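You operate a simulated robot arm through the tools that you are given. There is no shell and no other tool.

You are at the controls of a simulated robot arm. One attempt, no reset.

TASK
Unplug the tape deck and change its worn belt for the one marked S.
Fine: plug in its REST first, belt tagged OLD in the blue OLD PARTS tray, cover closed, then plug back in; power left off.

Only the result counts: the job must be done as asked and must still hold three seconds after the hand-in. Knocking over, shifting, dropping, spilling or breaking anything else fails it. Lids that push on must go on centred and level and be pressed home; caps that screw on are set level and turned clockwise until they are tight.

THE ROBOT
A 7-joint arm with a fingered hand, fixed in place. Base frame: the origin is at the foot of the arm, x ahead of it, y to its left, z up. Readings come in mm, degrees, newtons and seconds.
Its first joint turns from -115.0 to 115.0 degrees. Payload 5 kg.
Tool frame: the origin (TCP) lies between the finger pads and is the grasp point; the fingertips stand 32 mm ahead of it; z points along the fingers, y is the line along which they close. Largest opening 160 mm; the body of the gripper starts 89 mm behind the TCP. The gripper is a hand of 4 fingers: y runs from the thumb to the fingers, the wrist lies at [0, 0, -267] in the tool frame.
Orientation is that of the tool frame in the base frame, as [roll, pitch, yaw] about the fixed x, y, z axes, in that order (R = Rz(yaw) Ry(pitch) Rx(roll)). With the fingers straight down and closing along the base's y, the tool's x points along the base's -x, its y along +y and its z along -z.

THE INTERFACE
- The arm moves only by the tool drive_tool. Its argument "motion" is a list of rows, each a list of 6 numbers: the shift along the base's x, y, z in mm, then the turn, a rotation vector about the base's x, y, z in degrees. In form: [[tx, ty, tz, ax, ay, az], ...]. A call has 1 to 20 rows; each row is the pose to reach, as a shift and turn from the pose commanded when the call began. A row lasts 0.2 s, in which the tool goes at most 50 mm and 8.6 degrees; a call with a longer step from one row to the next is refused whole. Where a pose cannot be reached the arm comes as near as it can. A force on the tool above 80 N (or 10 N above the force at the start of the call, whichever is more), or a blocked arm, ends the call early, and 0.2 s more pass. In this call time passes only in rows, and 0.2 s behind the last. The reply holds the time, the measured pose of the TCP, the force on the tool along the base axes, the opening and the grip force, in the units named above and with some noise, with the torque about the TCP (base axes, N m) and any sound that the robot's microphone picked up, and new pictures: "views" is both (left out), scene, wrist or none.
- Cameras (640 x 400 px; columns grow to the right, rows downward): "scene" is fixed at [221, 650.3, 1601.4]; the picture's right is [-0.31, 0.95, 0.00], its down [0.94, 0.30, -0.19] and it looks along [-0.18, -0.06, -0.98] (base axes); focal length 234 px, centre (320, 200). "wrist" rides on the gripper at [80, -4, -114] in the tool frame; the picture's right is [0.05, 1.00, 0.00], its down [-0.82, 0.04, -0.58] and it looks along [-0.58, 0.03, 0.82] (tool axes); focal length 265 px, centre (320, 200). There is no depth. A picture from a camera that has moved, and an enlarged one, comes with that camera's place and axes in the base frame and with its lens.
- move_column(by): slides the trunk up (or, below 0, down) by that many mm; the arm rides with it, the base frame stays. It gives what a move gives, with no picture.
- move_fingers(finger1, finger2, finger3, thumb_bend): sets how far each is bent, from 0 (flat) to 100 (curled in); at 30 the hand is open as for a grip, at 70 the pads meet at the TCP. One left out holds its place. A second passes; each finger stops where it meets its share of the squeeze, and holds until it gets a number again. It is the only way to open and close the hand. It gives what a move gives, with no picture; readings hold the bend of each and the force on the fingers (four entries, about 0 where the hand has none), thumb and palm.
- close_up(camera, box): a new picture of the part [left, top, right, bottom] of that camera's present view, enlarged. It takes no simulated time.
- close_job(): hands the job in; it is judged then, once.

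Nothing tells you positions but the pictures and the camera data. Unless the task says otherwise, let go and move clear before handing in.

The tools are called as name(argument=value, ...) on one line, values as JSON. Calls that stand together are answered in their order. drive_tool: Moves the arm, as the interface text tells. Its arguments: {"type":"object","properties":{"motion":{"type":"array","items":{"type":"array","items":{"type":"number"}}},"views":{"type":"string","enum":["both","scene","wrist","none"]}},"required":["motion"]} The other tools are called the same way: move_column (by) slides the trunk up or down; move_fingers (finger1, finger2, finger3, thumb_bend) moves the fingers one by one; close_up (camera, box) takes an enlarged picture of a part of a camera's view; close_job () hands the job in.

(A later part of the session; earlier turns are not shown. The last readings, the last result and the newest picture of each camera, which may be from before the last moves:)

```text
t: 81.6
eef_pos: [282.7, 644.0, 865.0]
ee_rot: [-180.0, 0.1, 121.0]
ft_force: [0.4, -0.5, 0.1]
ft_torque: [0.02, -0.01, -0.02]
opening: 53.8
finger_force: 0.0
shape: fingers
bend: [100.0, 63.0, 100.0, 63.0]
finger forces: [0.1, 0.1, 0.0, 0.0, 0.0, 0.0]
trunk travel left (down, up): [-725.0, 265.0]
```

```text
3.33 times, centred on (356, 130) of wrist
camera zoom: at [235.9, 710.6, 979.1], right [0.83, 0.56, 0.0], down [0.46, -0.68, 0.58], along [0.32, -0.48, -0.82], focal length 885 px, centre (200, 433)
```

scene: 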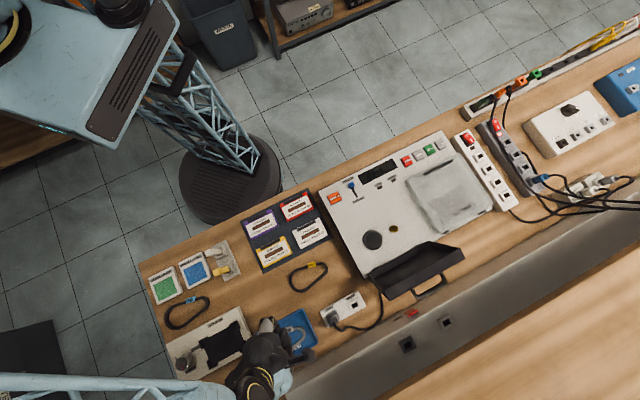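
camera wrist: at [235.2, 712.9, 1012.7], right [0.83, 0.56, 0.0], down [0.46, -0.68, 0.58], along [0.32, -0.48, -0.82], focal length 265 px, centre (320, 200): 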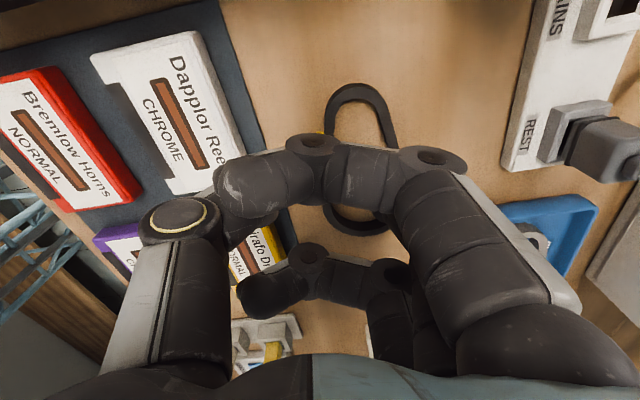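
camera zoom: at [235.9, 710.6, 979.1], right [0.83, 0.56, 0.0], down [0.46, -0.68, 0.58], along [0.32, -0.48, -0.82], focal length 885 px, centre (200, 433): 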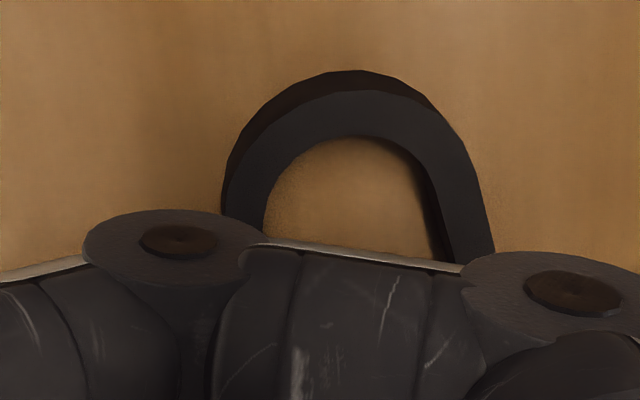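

It matches the OLD grip picture within about 1 mm. A tiny correction, then down until just touching the bench.

drive_tool(motion=[[1.4, -0.1, -1.5, 0, 0, 0], [1.4, -0.1, -3, 0, 0, 0]], views="none")

move_fingers(finger2=70, thumb_bend=70)

```text
t: 82.2
eef_pos: [283.6, 644.2, 862.2]
ee_rot: [-179.9, 0.1, 121.1]
ft_force: [0.4, 0.0, 0.5]
ft_torque: [0.01, -0.01, 0.0]
opening: 53.7
finger_force: 0.0
shape: fingers
bend: [100.0, 63.0, 100.0, 63.0]
finger forces: [0.0, 0.0, 0.1, 0.1, 0.0, 0.0]
trunk travel left (down, up): [-725.0, 265.0]
```

```text
t: 83.2
eef_pos: [283.4, 643.5, 862.2]
ee_rot: [-179.9, 0.2, 121.1]
ft_force: [0.3, 0.7, 0.6]
ft_torque: [-0.01, 0.0, 0.02]
opening: 51.2
finger_force: 3.6
shape: fingers
bend: [100.0, 67.0, 100.0, 69.0]
finger forces: [0.0, 3.4, 0.0, 0.0, 3.3, 0.1]
trunk travel left (down, up): [-725.0, 265.0]
```

Pads are on belt S. Tightening as before and checking the picture.

move_fingers(finger2=74, thumb_bend=73)

drive_tool(motion=[[0, 0, 6, 0, 0, 0], [0, 0, 14, 0, 0, 0]], views="wrist")

close_up(camera="wrist", box=[260, 70, 452, 190])

close_up(camera="wrist", box=[290, 180, 450, 280])

```text
t: 84.2
eef_pos: [282.3, 645.4, 860.9]
ee_rot: [-179.8, 0.2, 121.1]
ft_force: [0.4, -0.8, -0.2]
ft_torque: [0.0, -0.03, 0.02]
opening: 50.5
finger_force: 8.2
shape: fingers
bend: [100.0, 70.0, 100.0, 69.0]
finger forces: [0.0, 8.0, 0.1, 0.0, 7.8, 0.0]
trunk travel left (down, up): [-725.0, 265.0]
```

```text
t: 84.8
eef_pos: [283.8, 644.2, 875.9]
ee_rot: [-179.9, 0.2, 121.1]
ft_force: [-0.2, 0.7, -0.1]
ft_torque: [0.03, 0.04, -0.01]
opening: 50.6
finger_force: 8.5
shape: fingers
bend: [100.0, 70.0, 100.0, 69.0]
finger forces: [0.0, 8.0, 0.0, 0.0, 8.0, 0.1]
trunk travel left (down, up): [-725.0, 265.0]
camera wrist: at [236.9, 710.5, 990.3], right [0.83, 0.56, 0.0], down [0.46, -0.68, 0.58], along [0.32, -0.48, -0.82], focal length 265 px, centre (320, 200)
```

wrist: 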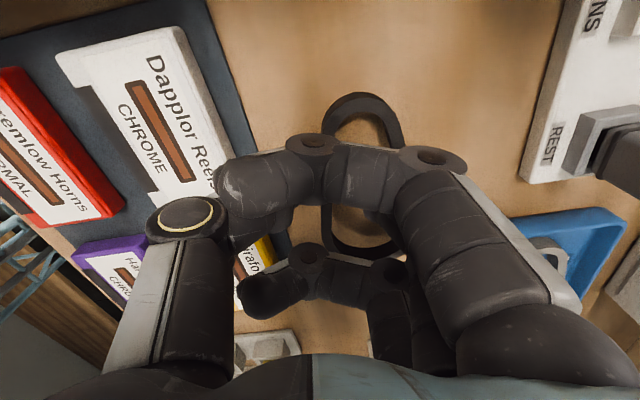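

```text
3.33 times, centred on (356, 130) of wrist
camera zoom: at [236.9, 710.5, 990.3], right [0.83, 0.56, 0.0], down [0.46, -0.68, 0.58], along [0.32, -0.48, -0.82], focal length 885 px, centre (200, 433)
```

zoom: 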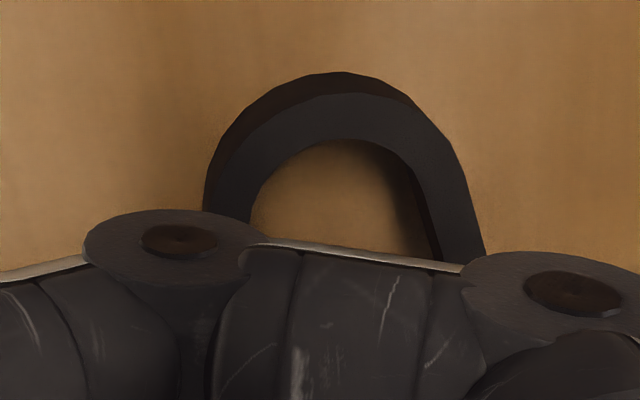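

```text
4.00 times, centred on (370, 230) of wrist
camera zoom: at [236.9, 710.5, 990.3], right [0.83, 0.56, 0.0], down [0.46, -0.68, 0.58], along [0.32, -0.48, -0.82], focal length 1062 px, centre (120, 80)
```

zoom: 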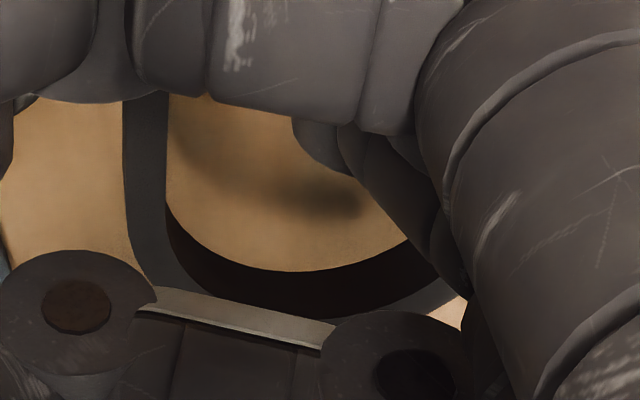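

Belt S is held almost exactly as the OLD one was (small end maybe 1–2 mm toward me). Lifting and carrying it over the pulleys.

drive_tool(motion=[[0, 0, 40, 0, 0, 0], [0, 0, 80, 0, 0, 0], [0, 0, 120, 0, 0, 0], [-26, 24, 120, 0, 0, 0], [-52, 48.5, 120, 0, 0, 0], [-78, 73, 120, 0, 0, 0], [-104, 97, 120, 0, 0, 0], [-130, 121.5, 120, 0, 0, 0], [-156, 146, 115, 0, 0, -0.5], [-181.5, 170.1, 100, 0, 0, -1]], views="both")

close_up(camera="wrist", box=[260, 70, 452, 190])

close_up(camera="scene", box=[340, 190, 440, 270])

```text
t: 87.0
eef_pos: [100.4, 816.3, 975.6]
ee_rot: [-179.9, 0.3, 120.0]
ft_force: [-0.4, 0.9, 0.0]
ft_torque: [-0.04, 0.0, 0.02]
opening: 50.3
finger_force: 7.9
shape: fingers
bend: [100.0, 70.0, 100.0, 69.0]
finger forces: [0.0, 8.0, 0.0, 0.1, 7.9, 0.1]
trunk travel left (down, up): [-725.0, 265.0]
camera wrist: at [56.0, 883.7, 1089.0], right [0.84, 0.54, 0.0], down [0.44, -0.68, 0.58], along [0.31, -0.49, -0.81], focal length 265 px, centre (320, 200)
```

scene: 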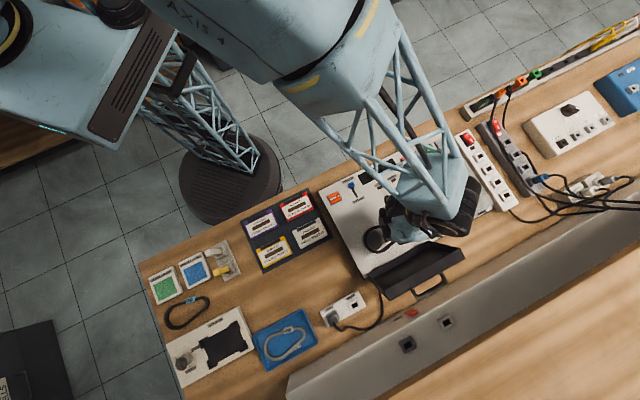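
wrist: 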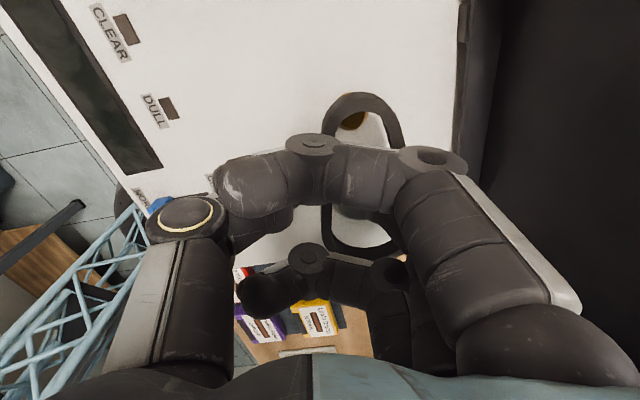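

```text
3.33 times, centred on (356, 130) of wrist
camera zoom: at [56.0, 883.7, 1089.0], right [0.84, 0.54, 0.0], down [0.44, -0.68, 0.58], along [0.31, -0.49, -0.81], focal length 885 px, centre (200, 433)
```

zoom: 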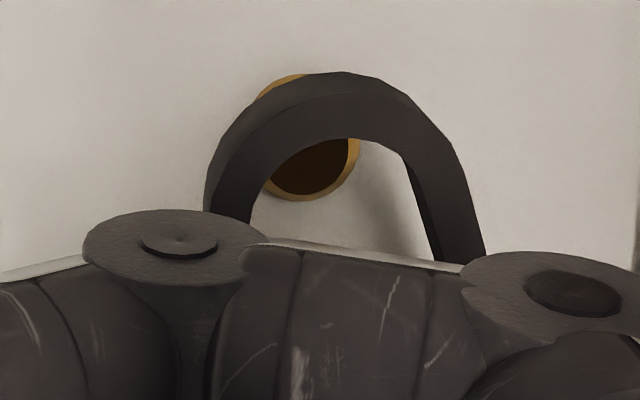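

```text
5.00 times, centred on (390, 230) of scene
camera zoom: at [221.0, 650.3, 1601.4], right [-0.31, 0.95, 0.0], down [0.94, 0.3, -0.19], along [-0.18, -0.06, -0.98], focal length 1170 px, centre (-30, 50)
```

zoom: 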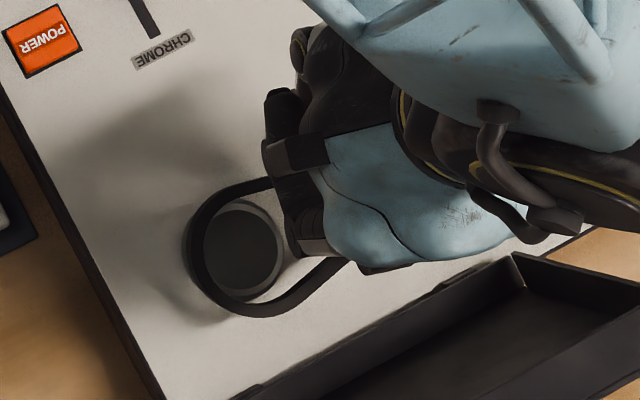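

Belt S hovers over the pulleys; the small end needs about 3 mm shift to the right. Correcting and lowering to just above the pulley tops.

drive_tool(motion=[[1.6, -2.3, -8, 0, 0, 0], [1.6, -2.3, -18, 0, 0, 0], [1.6, -2.3, -28, 0, 0, 0]], views="wrist")

close_up(camera="wrist", box=[260, 70, 452, 190])

close_up(camera="wrist", box=[290, 180, 450, 280])

close_up(camera="scene", box=[340, 190, 440, 270])

```text
t: 87.8
eef_pos: [103.3, 811.6, 948.4]
ee_rot: [-180.0, 0.0, 120.0]
ft_force: [0.2, 0.0, -0.4]
ft_torque: [-0.05, 0.02, -0.02]
opening: 50.3
finger_force: 8.2
shape: fingers
bend: [100.0, 70.0, 100.0, 69.0]
finger forces: [0.0, 7.8, 0.0, 0.0, 7.9, 0.0]
trunk travel left (down, up): [-725.0, 265.0]
camera wrist: at [57.7, 879.6, 1061.1], right [0.84, 0.54, 0.0], down [0.45, -0.68, 0.58], along [0.31, -0.49, -0.82], focal length 265 px, centre (320, 200)
```

wrist: 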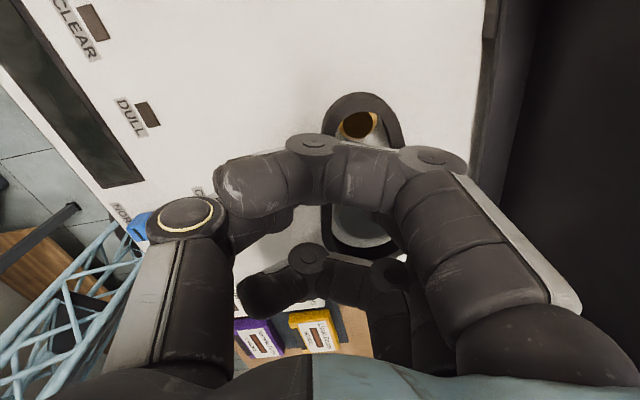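

```text
3.33 times, centred on (356, 130) of wrist
camera zoom: at [57.7, 879.6, 1061.1], right [0.84, 0.54, 0.0], down [0.45, -0.68, 0.58], along [0.31, -0.49, -0.82], focal length 885 px, centre (200, 433)
```

zoom: 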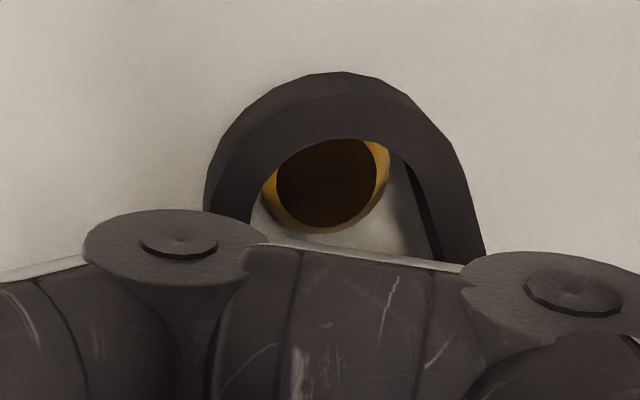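

```text
4.00 times, centred on (370, 230) of wrist
camera zoom: at [57.7, 879.6, 1061.1], right [0.84, 0.54, 0.0], down [0.45, -0.68, 0.58], along [0.31, -0.49, -0.82], focal length 1062 px, centre (120, 80)
```

zoom: 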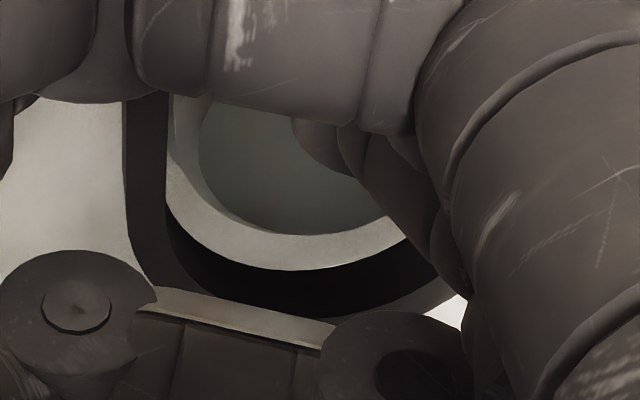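

```text
5.00 times, centred on (390, 230) of scene
camera zoom: at [221.0, 650.3, 1601.4], right [-0.31, 0.95, 0.0], down [0.94, 0.3, -0.19], along [-0.18, -0.06, -0.98], focal length 1170 px, centre (-30, 50)
```

zoom: 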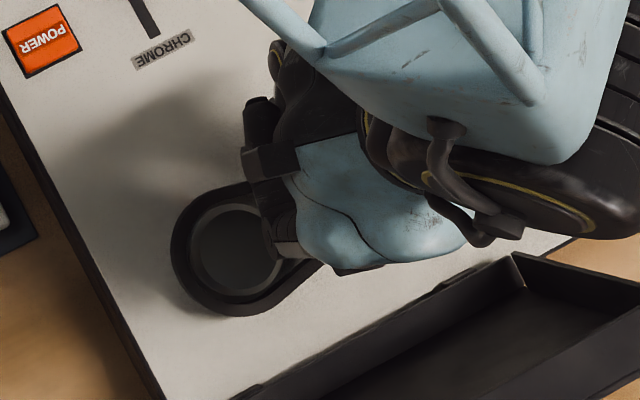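

The picture matches how the OLD belt sat relative to the pulleys just after lift. Lowering slowly onto the pulleys.

drive_tool(motion=[[0, 0, -4, 0, 0, 0], [0, 0, -8, 0, 0, 0], [0, 0, -11, 0, 0, 0], [0, 0, -14, 0, 0, 0]], views="none")

close_up(camera="wrist", box=[260, 70, 452, 190])

close_up(camera="scene", box=[340, 190, 440, 270])

```text
t: 88.8
eef_pos: [103.2, 812.2, 934.6]
ee_rot: [180.0, 0.1, 120.1]
ft_force: [-0.1, -0.1, -0.4]
ft_torque: [0.03, 0.07, -0.01]
opening: 50.4
finger_force: 8.2
shape: fingers
bend: [100.0, 70.0, 100.0, 69.0]
finger forces: [0.0, 8.1, 0.0, 0.0, 8.1, 0.1]
trunk travel left (down, up): [-725.0, 265.0]
```

```text
3.33 times, centred on (356, 130) of wrist
camera zoom: at [57.9, 879.3, 1048.4], right [0.84, 0.55, 0.0], down [0.45, -0.68, 0.58], along [0.31, -0.49, -0.82], focal length 885 px, centre (200, 433)
```

zoom: 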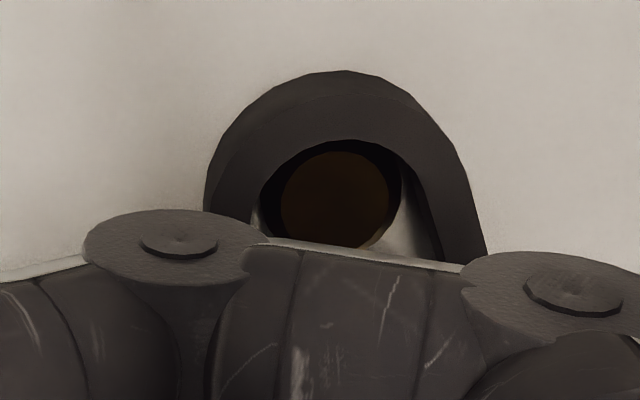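

```text
5.00 times, centred on (390, 230) of scene
camera zoom: at [221.0, 650.3, 1601.4], right [-0.31, 0.95, 0.0], down [0.94, 0.3, -0.19], along [-0.18, -0.06, -0.98], focal length 1170 px, centre (-30, 50)
```

zoom: 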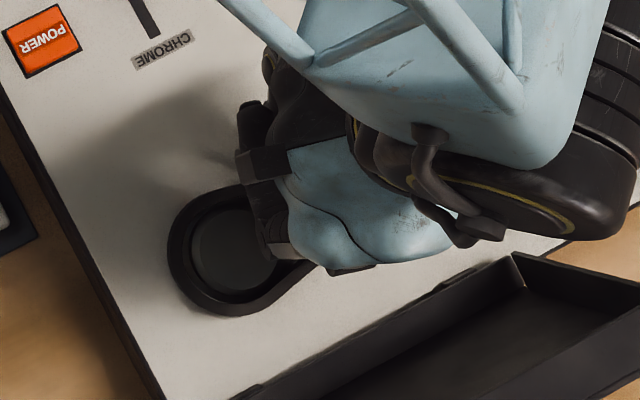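

No resistance; both pulleys are inside the loop. Continuing down to the deck.

drive_tool(motion=[[0, 0, -2, 0, 0, 0], [0, 0, -4, 0, 0, 0], [0, 0, -6, 0, 0, 0], [0, 0, -8, 0, 0, 0]], views="none")

close_up(camera="wrist", box=[260, 70, 452, 190])

close_up(camera="scene", box=[340, 190, 440, 270])

```text
t: 89.8
eef_pos: [102.7, 812.1, 928.9]
ee_rot: [-180.0, -0.1, 120.1]
ft_force: [-3.4, 0.1, 12.8]
ft_torque: [0.01, 0.08, 0.02]
opening: 50.4
finger_force: 12.6
shape: fingers
bend: [100.0, 72.0, 100.0, 71.0]
finger forces: [0.0, 10.9, 0.0, 0.1, 13.6, 0.0]
trunk travel left (down, up): [-725.0, 265.0]
```

```text
3.33 times, centred on (356, 130) of wrist
camera zoom: at [57.2, 879.1, 1041.9], right [0.84, 0.55, 0.0], down [0.45, -0.68, 0.58], along [0.31, -0.48, -0.82], focal length 885 px, centre (200, 433)
```

zoom: 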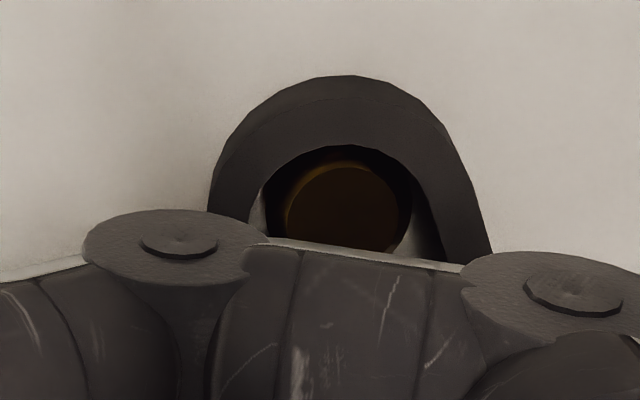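

```text
5.00 times, centred on (390, 230) of scene
camera zoom: at [221.0, 650.3, 1601.4], right [-0.31, 0.95, 0.0], down [0.94, 0.3, -0.19], along [-0.18, -0.06, -0.98], focal length 1170 px, centre (-30, 50)
```

zoom: 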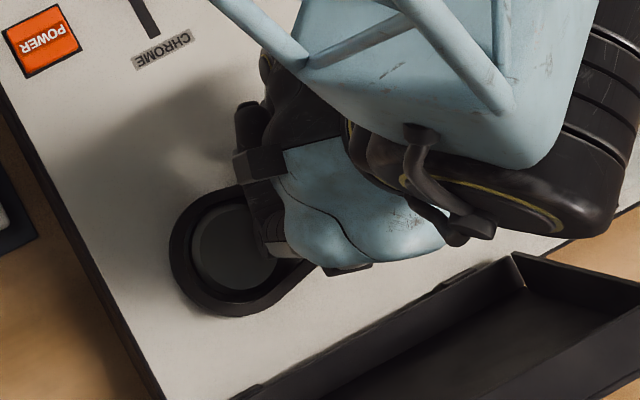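

Belt S bottomed on the deck around both pulleys. Easing pressure, releasing, and rising to check.

drive_tool(motion=[[0, 0, 2.5, 0, 0, 0]], views="none")

move_fingers(finger2=65, thumb_bend=65)

drive_tool(motion=[[0, 0, 5, 0, 0, 0], [0, 0, 12, 0, 0, 0], [0, 0, 25, 0, 0, 0], [0, 0, 45, 0, 0, 0]], views="none")

close_up(camera="wrist", box=[260, 60, 452, 180])

close_up(camera="scene", box=[340, 190, 440, 270])

```text
t: 90.2
eef_pos: [102.9, 810.9, 928.5]
ee_rot: [-179.8, 0.2, 120.1]
ft_force: [-2.2, 2.9, 4.1]
ft_torque: [0.07, 0.1, 0.02]
opening: 50.1
finger_force: 10.2
shape: fingers
bend: [100.0, 72.0, 100.0, 71.0]
finger forces: [0.1, 9.8, 0.0, 0.0, 11.7, 0.1]
trunk travel left (down, up): [-725.0, 265.0]
```

```text
t: 91.2
eef_pos: [104.1, 812.4, 927.8]
ee_rot: [-179.9, 0.1, 120.0]
ft_force: [0.0, -0.8, 0.5]
ft_torque: [0.02, -0.03, 0.01]
opening: 52.8
finger_force: 0.1
shape: fingers
bend: [100.0, 65.0, 100.0, 65.0]
finger forces: [0.0, 0.0, 0.1, 0.0, 0.0, 0.1]
trunk travel left (down, up): [-725.0, 265.0]
```

```text
t: 92.2
eef_pos: [103.0, 812.1, 974.2]
ee_rot: [179.9, 0.1, 120.0]
ft_force: [0.1, -0.5, -0.1]
ft_torque: [0.01, 0.02, 0.01]
opening: 52.8
finger_force: 0.0
shape: fingers
bend: [100.0, 65.0, 100.0, 65.0]
finger forces: [0.0, 0.0, 0.0, 0.1, 0.0, 0.0]
trunk travel left (down, up): [-725.0, 265.0]
```

```text
3.33 times, centred on (356, 120) of wrist
camera zoom: at [58.2, 879.0, 1087.8], right [0.84, 0.55, 0.0], down [0.45, -0.68, 0.58], along [0.31, -0.49, -0.82], focal length 885 px, centre (200, 467)
```

zoom: 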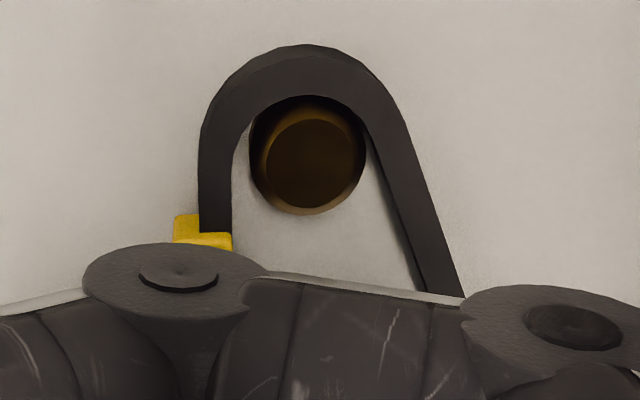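

```text
5.00 times, centred on (390, 230) of scene
camera zoom: at [221.0, 650.3, 1601.4], right [-0.31, 0.95, 0.0], down [0.94, 0.3, -0.19], along [-0.18, -0.06, -0.98], focal length 1170 px, centre (-30, 50)
```

zoom: 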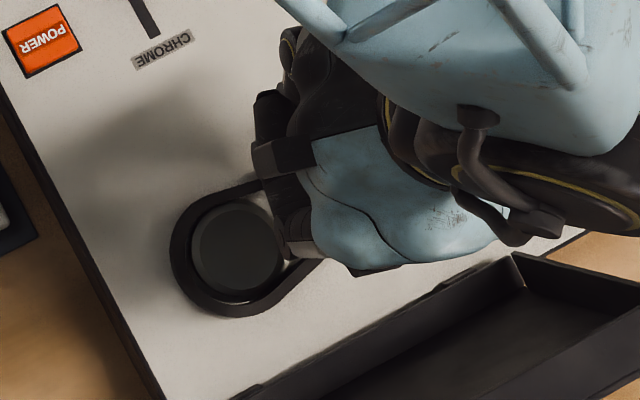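

Belt S is around both pulleys. I'll move the hand back and look from farther off to confirm it's fully seated.

drive_tool(motion=[[0, 0, 30, 0, 0, 0], [-10, -10, 60, 0, 0, 0], [-40, -40, 90, 0, 0, 0], [-75, -75, 100, 0, 0, 0], [-105, -105, 100, 0, 0, 0]], views="both")

close_up(camera="scene", box=[340, 190, 480, 290])

```text
refused: row 3 steps farther than a row can; nothing moved
```

```text
4.00 times, centred on (410, 240) of scene
camera zoom: at [221.0, 650.3, 1601.4], right [-0.31, 0.95, 0.0], down [0.94, 0.3, -0.19], along [-0.18, -0.06, -0.98], focal length 936 px, centre (-40, 40)
```

zoom: 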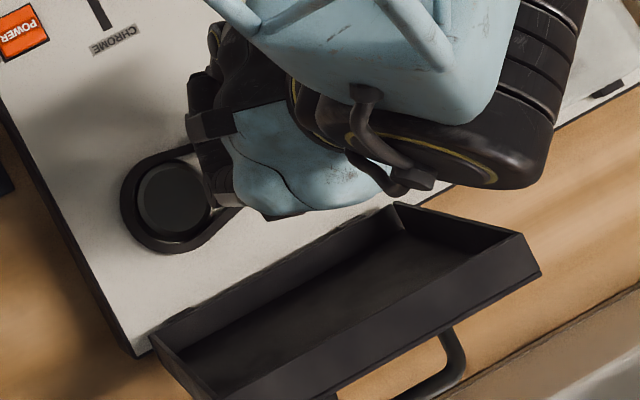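

The step was too long; I'll repeat the retreat with shorter steps.

drive_tool(motion=[[0, 0, 30, 0, 0, 0], [-8, -8, 60, 0, 0, 0], [-25, -25, 90, 0, 0, 0], [-55, -55, 100, 0, 0, 0], [-85, -85, 100, 0, 0, 0], [-110, -110, 100, 0, 0, 0]], views="both")

close_up(camera="scene", box=[340, 190, 480, 290])

```text
t: 93.6
eef_pos: [-7.4, 702.3, 1075.0]
ee_rot: [-180.0, 0.1, 120.1]
ft_force: [0.3, 0.3, -0.5]
ft_torque: [0.0, 0.0, 0.04]
opening: 52.6
finger_force: 0.1
shape: fingers
bend: [100.0, 65.0, 100.0, 65.0]
finger forces: [0.1, 0.1, 0.0, 0.0, 0.1, 0.0]
trunk travel left (down, up): [-725.0, 265.0]
camera wrist: at [-52.5, 769.0, 1187.9], right [0.84, 0.55, 0.0], down [0.44, -0.68, 0.58], along [0.32, -0.49, -0.82], focal length 265 px, centre (320, 200)
```

scene: 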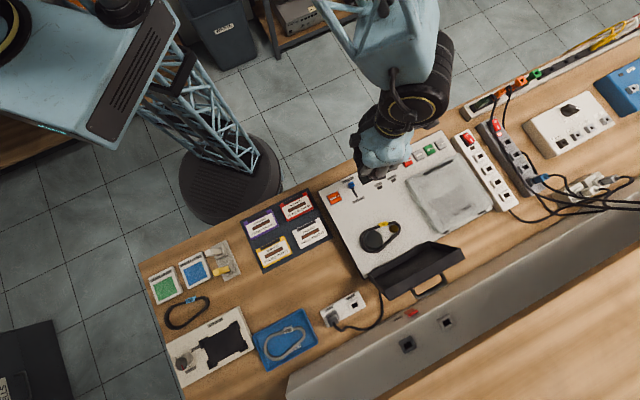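
wrist: 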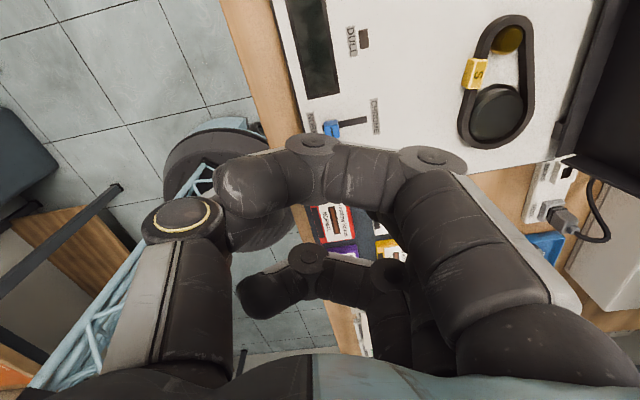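

```text
4.00 times, centred on (410, 240) of scene
camera zoom: at [221.0, 650.3, 1601.4], right [-0.31, 0.95, 0.0], down [0.94, 0.3, -0.19], along [-0.18, -0.06, -0.98], focal length 936 px, centre (-40, 40)
```

zoom: 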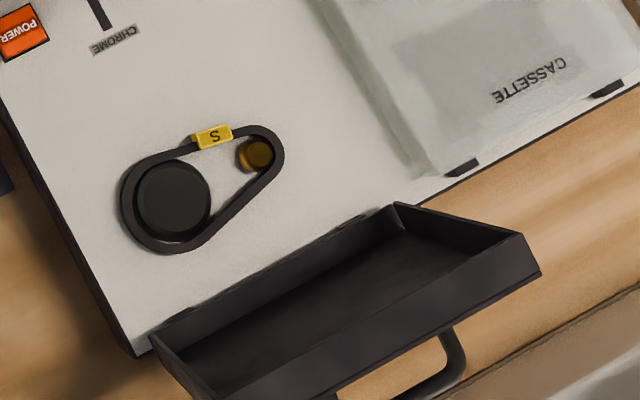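

Belt S encloses both pulleys. I'll zoom in once more on seating.

close_up(camera="wrist", box=[440, 5, 552, 155])

close_up(camera="scene", box=[355, 210, 419, 250])

```text
2.67 times, centred on (496, 80) of wrist
camera zoom: at [-52.5, 769.0, 1187.9], right [0.84, 0.55, 0.0], down [0.44, -0.68, 0.58], along [0.32, -0.49, -0.82], focal length 708 px, centre (-149, 520)
```

zoom: 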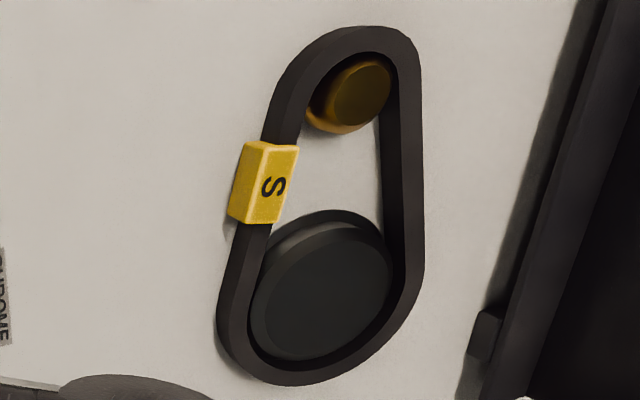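

```text
10.00 times, centred on (387, 230) of scene
camera zoom: at [221.0, 650.3, 1601.4], right [-0.31, 0.95, 0.0], down [0.94, 0.3, -0.19], along [-0.18, -0.06, -0.98], focal length 2340 px, centre (-350, -100)
```

zoom: 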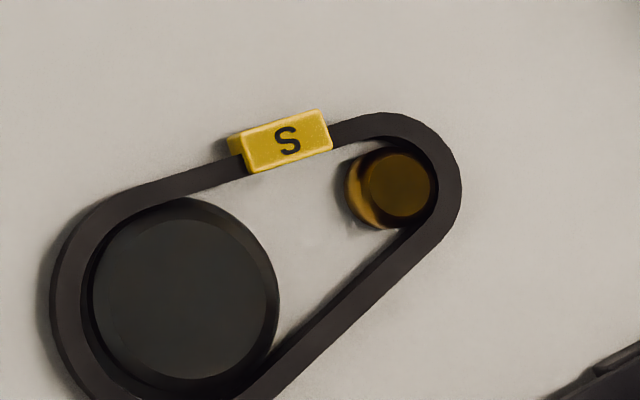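

Belt S is properly seated. Now to close the cover: I'll bring the thumb back into the handle loop from above and use it to lower the cover in a controlled way. First re-orient the hand at a safe height.

move_fingers(finger1=30, finger2=30, finger3=30, thumb_bend=55)

drive_tool(motion=[[5, -5, 5, 0, 0, -8.4], [10, -10, 10, 0, 0, -16.8], [15, -15, 20, 0, 0, -25.2], [20, -20, 30, 0, 0, -33.6], [25, -25, 40, 0, 0, -42], [30, -30, 45, 0, 0, -50.4], [35, -35, 45, 0, 0, -58.8], [40, -40, 45, 0, 0, -67.2], [40.2, -40.2, 45, 0, 0, -75]], views="none")

drive_tool(motion=[[31, 31, 0, 0, 0, 0], [62, 62, 0, 0, 0, 0], [93, 93, 0, 0, 0, 0], [124, 124, 0, 0, 0, 0], [155, 155, 0, 0, 0, 0], [180, 180, 0, 0, 0, 0]], views="both")

```text
t: 94.6
eef_pos: [-5.7, 703.4, 1074.2]
ee_rot: [-179.9, 0.2, 120.1]
ft_force: [-0.8, 0.3, 0.2]
ft_torque: [0.02, -0.01, -0.03]
opening: 120.0
finger_force: 0.1
shape: fingers
bend: [30.0, 30.0, 30.0, 55.0]
finger forces: [0.0, 0.0, 0.1, 0.1, 0.0, 0.0]
trunk travel left (down, up): [-725.0, 265.0]
```

```text
t: 96.6
eef_pos: [48.4, 664.8, 1124.8]
ee_rot: [-179.7, -0.1, 43.6]
ft_force: [0.1, -0.4, -0.4]
ft_torque: [-0.01, 0.0, -0.01]
opening: 120.2
finger_force: 0.0
shape: fingers
bend: [30.0, 30.0, 30.0, 55.0]
finger forces: [0.0, 0.0, 0.0, 0.1, 0.0, 0.1]
trunk travel left (down, up): [-725.0, 265.0]
```

```text
t: 98.0
eef_pos: [214.4, 843.2, 1119.3]
ee_rot: [-179.9, 0.1, 45.1]
ft_force: [0.0, -0.4, 0.4]
ft_torque: [0.0, 0.02, 0.01]
opening: 120.1
finger_force: 0.1
shape: fingers
bend: [30.0, 30.0, 30.0, 55.0]
finger forces: [0.0, 0.0, 0.0, 0.0, 0.0, 0.1]
trunk travel left (down, up): [-725.0, 265.0]
camera wrist: at [267.3, 902.4, 1233.1], right [0.74, -0.67, 0.0], down [-0.55, -0.61, 0.58], along [-0.39, -0.43, -0.82], focal length 265 px, centre (320, 200)
```

scene: 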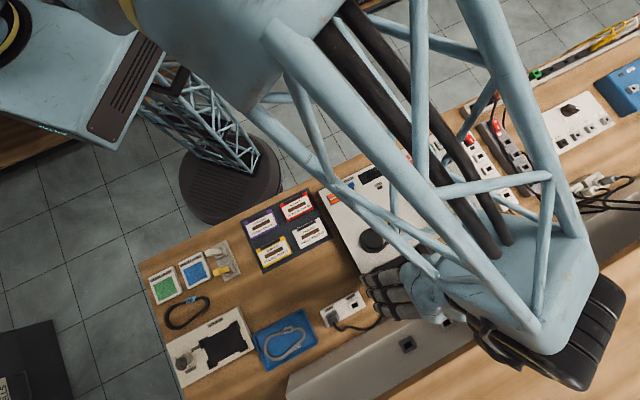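
wrist: 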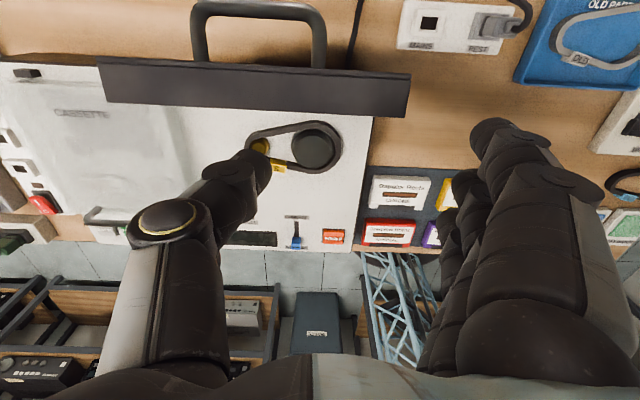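

Good view of the raised cover edge and handle from behind. Zooming to measure the loop gap.

close_up(camera="wrist", box=[160, 0, 352, 120])

```text
3.33 times, centred on (256, 60) of wrist
camera zoom: at [267.3, 902.4, 1233.1], right [0.74, -0.67, 0.0], down [-0.55, -0.61, 0.58], along [-0.39, -0.43, -0.82], focal length 885 px, centre (533, 667)
```

zoom: 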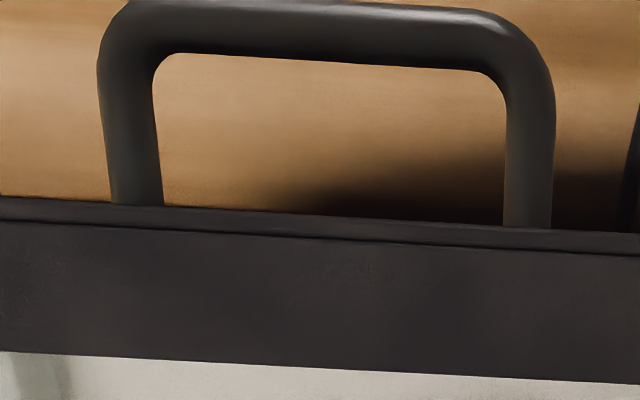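

The gap between cover face and bar is ~28 mm, centred near p≈808. Moving the thumb over it.

drive_tool(motion=[[15, 15, 0, 0, 0, 0], [30, 30, -10, 0, 0, 0], [42.9, 42.9, -25, 0, 0, 0], [42.9, 42.9, -38, 0, 0, 0]], views="both")

close_up(camera="wrist", box=[130, 80, 386, 240])

```text
t: 99.0
eef_pos: [257.2, 884.9, 1080.6]
ee_rot: [-180.0, 0.0, 45.2]
ft_force: [-0.9, -0.8, 0.5]
ft_torque: [0.01, -0.01, 0.01]
opening: 120.2
finger_force: 0.1
shape: fingers
bend: [30.0, 30.0, 30.0, 55.0]
finger forces: [0.0, 0.0, 0.1, 0.0, 0.0, 0.0]
trunk travel left (down, up): [-725.0, 265.0]
camera wrist: at [308.9, 944.5, 1195.0], right [0.74, -0.67, 0.0], down [-0.55, -0.61, 0.58], along [-0.39, -0.43, -0.82], focal length 265 px, centre (320, 200)
```

scene: 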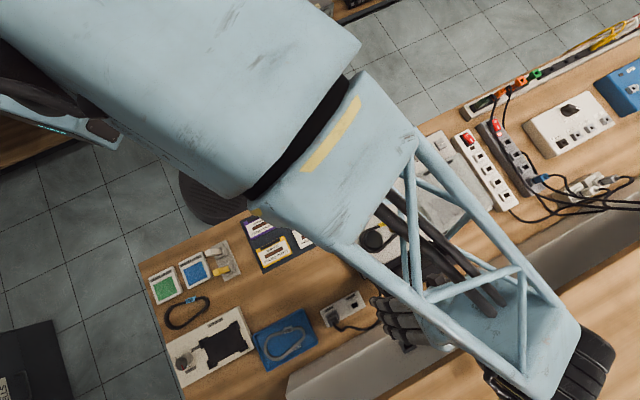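
wrist: 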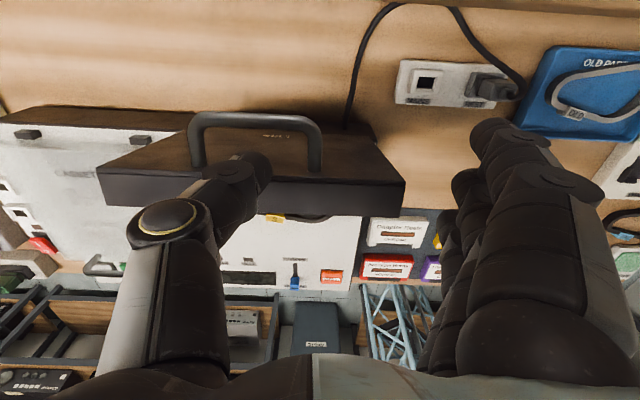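

```text
2.50 times, centred on (258, 160) of wrist
camera zoom: at [308.9, 944.5, 1195.0], right [0.74, -0.67, 0.0], down [-0.55, -0.61, 0.58], along [-0.39, -0.43, -0.82], focal length 664 px, centre (475, 300)
```

zoom: 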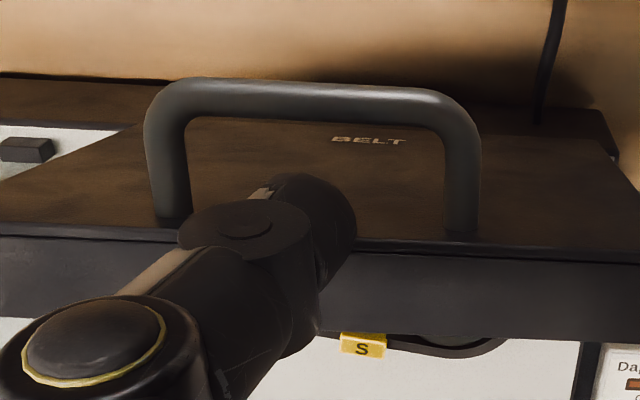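

The thumb hangs above the gap. Lowering it gently into the loop.

drive_tool(motion=[[-0.7, -0.7, -8, 0, 0, 0], [-0.7, -0.7, -16, 0, 0, 0], [-0.7, -0.7, -24, 0, 0, 0]], views="wrist")

close_up(camera="wrist", box=[130, 80, 386, 240])

```text
t: 99.8
eef_pos: [256.9, 884.5, 1057.6]
ee_rot: [179.9, 0.2, 45.1]
ft_force: [0.7, 0.0, 1.0]
ft_torque: [0.02, 0.01, -0.03]
opening: 120.2
finger_force: 0.6
shape: fingers
bend: [30.0, 30.0, 30.0, 55.0]
finger forces: [0.0, 0.1, 0.0, 0.1, 1.1, 0.1]
trunk travel left (down, up): [-725.0, 265.0]
camera wrist: at [308.9, 944.2, 1170.8], right [0.74, -0.67, 0.0], down [-0.55, -0.61, 0.58], along [-0.39, -0.43, -0.82], focal length 265 px, centre (320, 200)
```

wrist: 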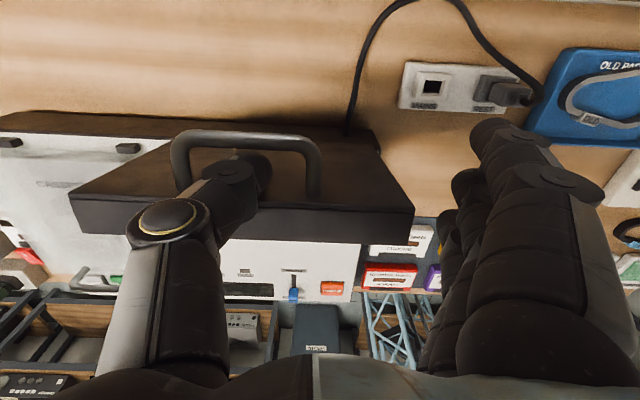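

```text
2.50 times, centred on (258, 160) of wrist
camera zoom: at [308.9, 944.2, 1170.8], right [0.74, -0.67, 0.0], down [-0.55, -0.61, 0.58], along [-0.39, -0.43, -0.82], focal length 664 px, centre (475, 300)
```

zoom: 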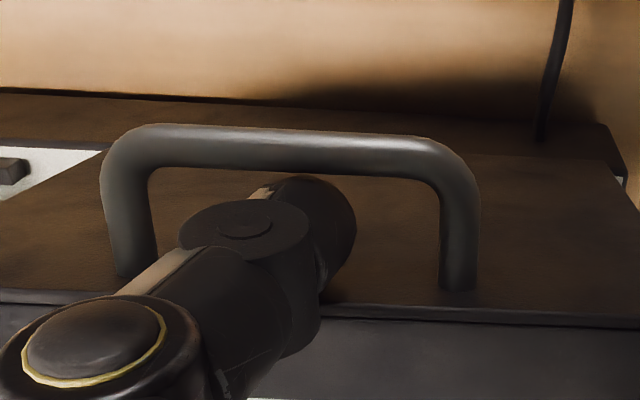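

Entering the loop with almost no contact. Continuing down a little.

drive_tool(motion=[[0.5, 0.5, -5, 0, 0, 0], [0.5, 0.5, -10, 0, 0, 0], [0.5, 0.5, -15, 0, 0, 0]], views="wrist")

close_up(camera="wrist", box=[130, 80, 386, 240])

```text
t: 100.6
eef_pos: [257.3, 884.3, 1046.1]
ee_rot: [-179.8, -0.3, 45.2]
ft_force: [2.6, 4.4, 28.6]
ft_torque: [1.16, -1.09, 0.09]
opening: 120.0
finger_force: 3.5
shape: fingers
bend: [30.0, 30.0, 30.0, 55.0]
finger forces: [0.1, 0.0, 0.0, 0.0, 6.4, 0.1]
trunk travel left (down, up): [-725.0, 265.0]
camera wrist: at [309.2, 944.3, 1161.8], right [0.74, -0.67, 0.0], down [-0.55, -0.61, 0.57], along [-0.39, -0.42, -0.82], focal length 265 px, centre (320, 200)
```

wrist: 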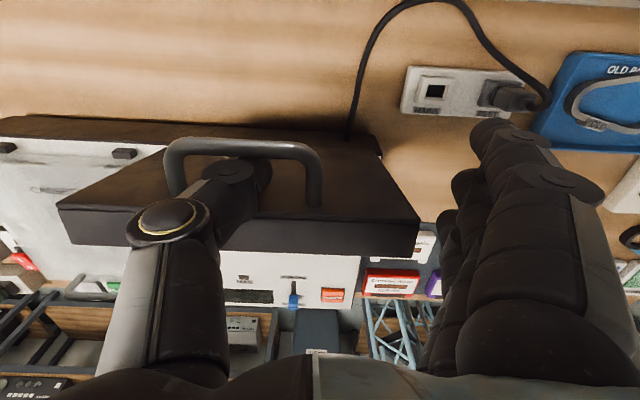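

```text
2.50 times, centred on (258, 160) of wrist
camera zoom: at [309.2, 944.3, 1161.8], right [0.74, -0.67, 0.0], down [-0.55, -0.61, 0.57], along [-0.39, -0.42, -0.82], focal length 664 px, centre (475, 300)
```

zoom: 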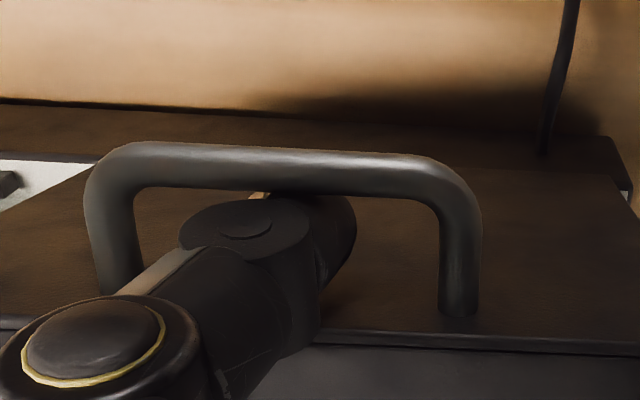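

About 28 N of upward load appeared, so something is catching. I'll back up a few millimetres and look.

drive_tool(motion=[[0, 0, 5, 0, 0, 0]], views="none")

close_up(camera="wrist", box=[190, 110, 318, 190])

close_up(camera="scene", box=[360, 220, 640, 400])

```text
t: 101.0
eef_pos: [256.3, 885.8, 1048.2]
ee_rot: [-179.9, 0.0, 45.1]
ft_force: [4.0, 10.3, 18.8]
ft_torque: [0.19, -0.44, 0.15]
opening: 120.5
finger_force: 2.9
shape: fingers
bend: [30.0, 30.0, 30.0, 55.0]
finger forces: [0.1, 0.0, 0.0, 0.0, 5.3, 0.0]
trunk travel left (down, up): [-725.0, 265.0]
```

```text
5.00 times, centred on (254, 150) of wrist
camera zoom: at [309.0, 943.9, 1161.8], right [0.74, -0.67, 0.0], down [-0.55, -0.61, 0.58], along [-0.39, -0.43, -0.82], focal length 1327 px, centre (650, 450)
```

zoom: 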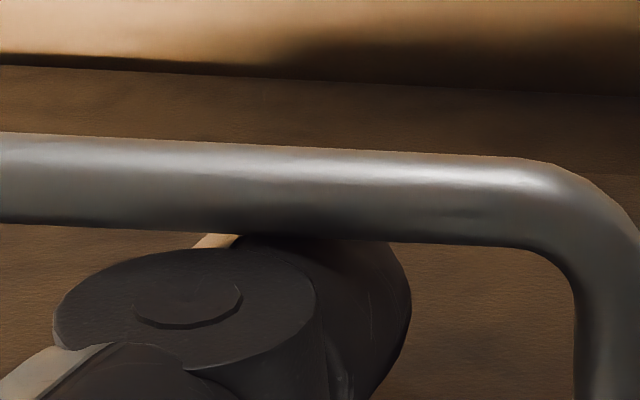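

```text
2.22 times, centred on (500, 310) of scene
camera zoom: at [221.0, 650.3, 1601.4], right [-0.31, 0.95, 0.0], down [0.94, 0.3, -0.19], along [-0.18, -0.06, -0.98], focal length 520 px, centre (-80, -44)
```

zoom: 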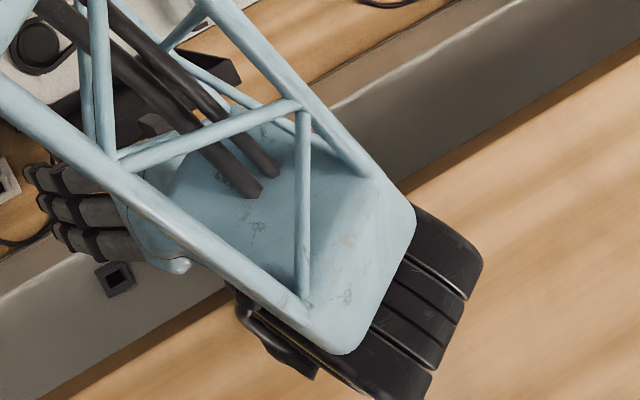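

The thumb is rubbing the cover's edge. I'll shift it slightly toward the bar to centre it in the gap.

drive_tool(motion=[[1, 1, 1, 0, 0, 0], [2.1, 2.1, 1, 0, 0, 0]], views="none")

close_up(camera="wrist", box=[130, 80, 386, 240])

```text
t: 101.6
eef_pos: [257.9, 885.6, 1048.1]
ee_rot: [-180.0, 0.1, 45.1]
ft_force: [-3.2, -4.4, 10.7]
ft_torque: [1.21, -0.9, -0.11]
opening: 120.7
finger_force: 3.3
shape: fingers
bend: [30.0, 30.0, 30.0, 55.0]
finger forces: [0.0, 0.1, 0.0, 0.1, 5.4, 0.1]
trunk travel left (down, up): [-725.0, 265.0]
```

```text
2.50 times, centred on (258, 160) of wrist
camera zoom: at [309.6, 944.7, 1161.8], right [0.74, -0.67, 0.0], down [-0.54, -0.61, 0.58], along [-0.39, -0.43, -0.81], focal length 664 px, centre (475, 300)
```

zoom: 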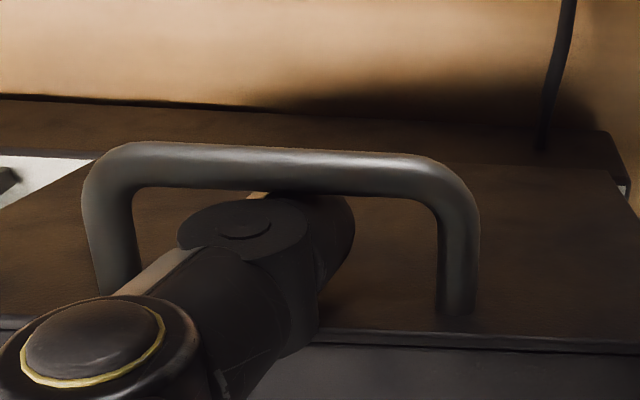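

The camera housing is resting on the shelf edge, so this approach is too cramped. I'll withdraw, and instead pinch the cover's free edge beside the handle with thumb and middle finger and swing it down under control.

drive_tool(motion=[[-1, -1, 5, 0, 0, 0], [-1, -1, 15, 0, 0, 0], [-1, -1, 30, 0, 0, 0], [-1, -1, 55, 0, 0, 0], [-1, -1, 75, 0, 0, 0]], views="none")

close_up(camera="wrist", box=[0, 0, 640, 400])

```text
t: 102.8
eef_pos: [257.5, 885.8, 1123.5]
ee_rot: [-180.0, 0.1, 45.1]
ft_force: [-0.5, 0.6, 0.2]
ft_torque: [0.04, -0.03, -0.01]
opening: 121.1
finger_force: 0.1
shape: fingers
bend: [30.0, 30.0, 30.0, 55.0]
finger forces: [0.0, 0.0, 0.0, 0.1, 0.0, 0.1]
trunk travel left (down, up): [-725.0, 265.0]
```

```text
1.00 times, centred on (320, 200) of wrist (not enlarged: the box is as wide or as high as the picture)
camera zoom: at [310.2, 945.1, 1236.6], right [0.74, -0.67, 0.0], down [-0.55, -0.61, 0.58], along [-0.39, -0.43, -0.82], focal length 265 px, centre (320, 200)
```

zoom: 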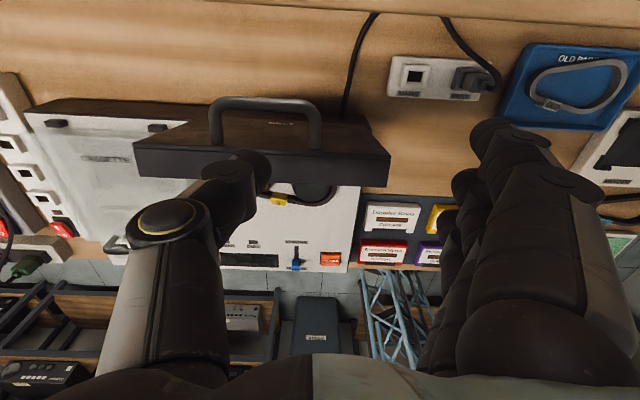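

Cover still open and steady. Retreating a bit, turning the hand, and shaping thumb plus middle finger for the edge pinch.

drive_tool(motion=[[-20, -20, 0, 0, 0, 0], [-45, -45, 0, 0, 0, 0]], views="none")

move_fingers(finger1=100, finger2=59, finger3=100, thumb_bend=59)

drive_tool(motion=[[2, -2, 0, 0, 0, 8.4], [4, -4, 0, 0, 0, 16.8], [6, -6, 0, 0, 0, 25.2], [8, -8, 0, 0, 0, 33.6], [10, -10, 0, 0, 0, 42], [12, -12, 0, 0, 0, 50.4], [14, -14, 0, 0, 0, 58.8], [16, -16, 0, 0, 0, 67.2], [18, -18, 0, 0, 0, 75.6], [20, -20, 0, 0, 0, 84], [20.5, -20.5, 0, 0, 0, 90]], views="both")

```text
t: 103.4
eef_pos: [214.3, 840.4, 1122.8]
ee_rot: [-179.9, 0.1, 45.1]
ft_force: [0.2, -1.2, -0.8]
ft_torque: [0.02, -0.02, -0.04]
opening: 120.9
finger_force: 0.1
shape: fingers
bend: [30.0, 30.0, 30.0, 55.0]
finger forces: [0.0, 0.1, 0.0, 0.1, 0.1, 0.0]
trunk travel left (down, up): [-725.0, 265.0]
```

```text
t: 104.4
eef_pos: [213.3, 840.9, 1123.6]
ee_rot: [-180.0, 0.1, 45.1]
ft_force: [0.1, -0.4, -0.4]
ft_torque: [0.0, 0.0, 0.03]
opening: 56.0
finger_force: 0.0
shape: fingers
bend: [100.0, 59.0, 100.0, 59.0]
finger forces: [0.0, 0.0, 0.1, 0.0, 0.0, 0.0]
trunk travel left (down, up): [-725.0, 265.0]
```

```text
t: 106.8
eef_pos: [233.9, 820.3, 1123.0]
ee_rot: [-180.0, 0.1, 135.1]
ft_force: [0.5, 0.0, 0.1]
ft_torque: [-0.01, -0.04, 0.0]
opening: 55.9
finger_force: 0.0
shape: fingers
bend: [100.0, 59.0, 100.0, 59.0]
finger forces: [0.0, 0.1, 0.0, 0.0, 0.0, 0.0]
trunk travel left (down, up): [-725.0, 265.0]
camera wrist: at [171.6, 873.5, 1236.8], right [0.67, 0.74, 0.0], down [0.61, -0.54, 0.58], along [0.43, -0.39, -0.82], focal length 265 px, centre (320, 200)
```

scene: 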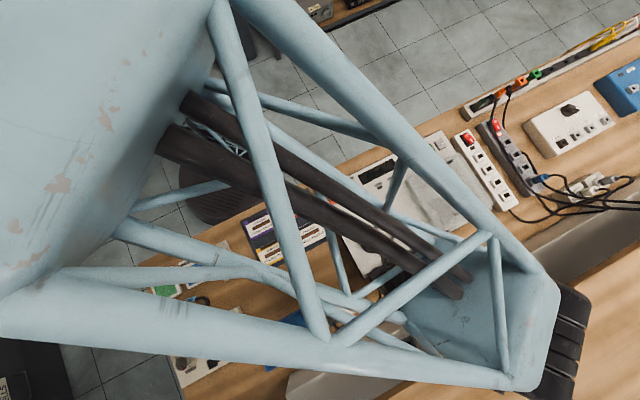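
wrist: 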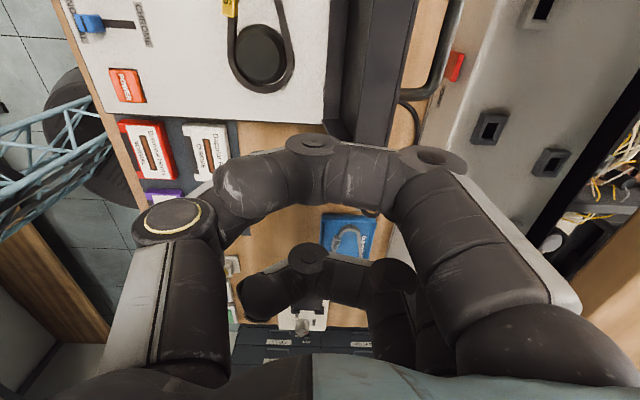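

I'll zoom to measure where the cover's edge lies relative to the hand.

close_up(camera="wrist", box=[290, 0, 482, 140])

```text
2.86 times, centred on (386, 70) of wrist
camera zoom: at [171.6, 873.5, 1236.8], right [0.67, 0.74, 0.0], down [0.61, -0.54, 0.58], along [0.43, -0.39, -0.82], focal length 758 px, centre (131, 571)
```

zoom: 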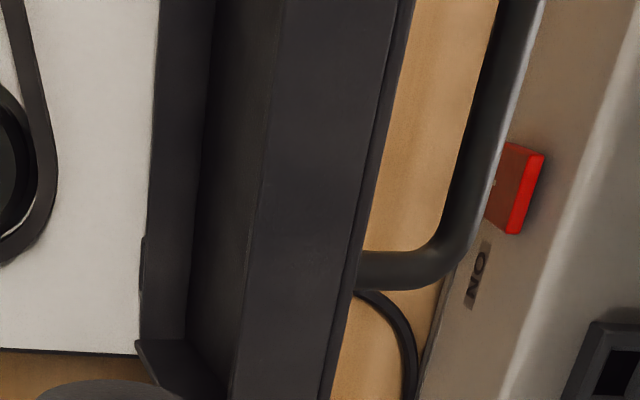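

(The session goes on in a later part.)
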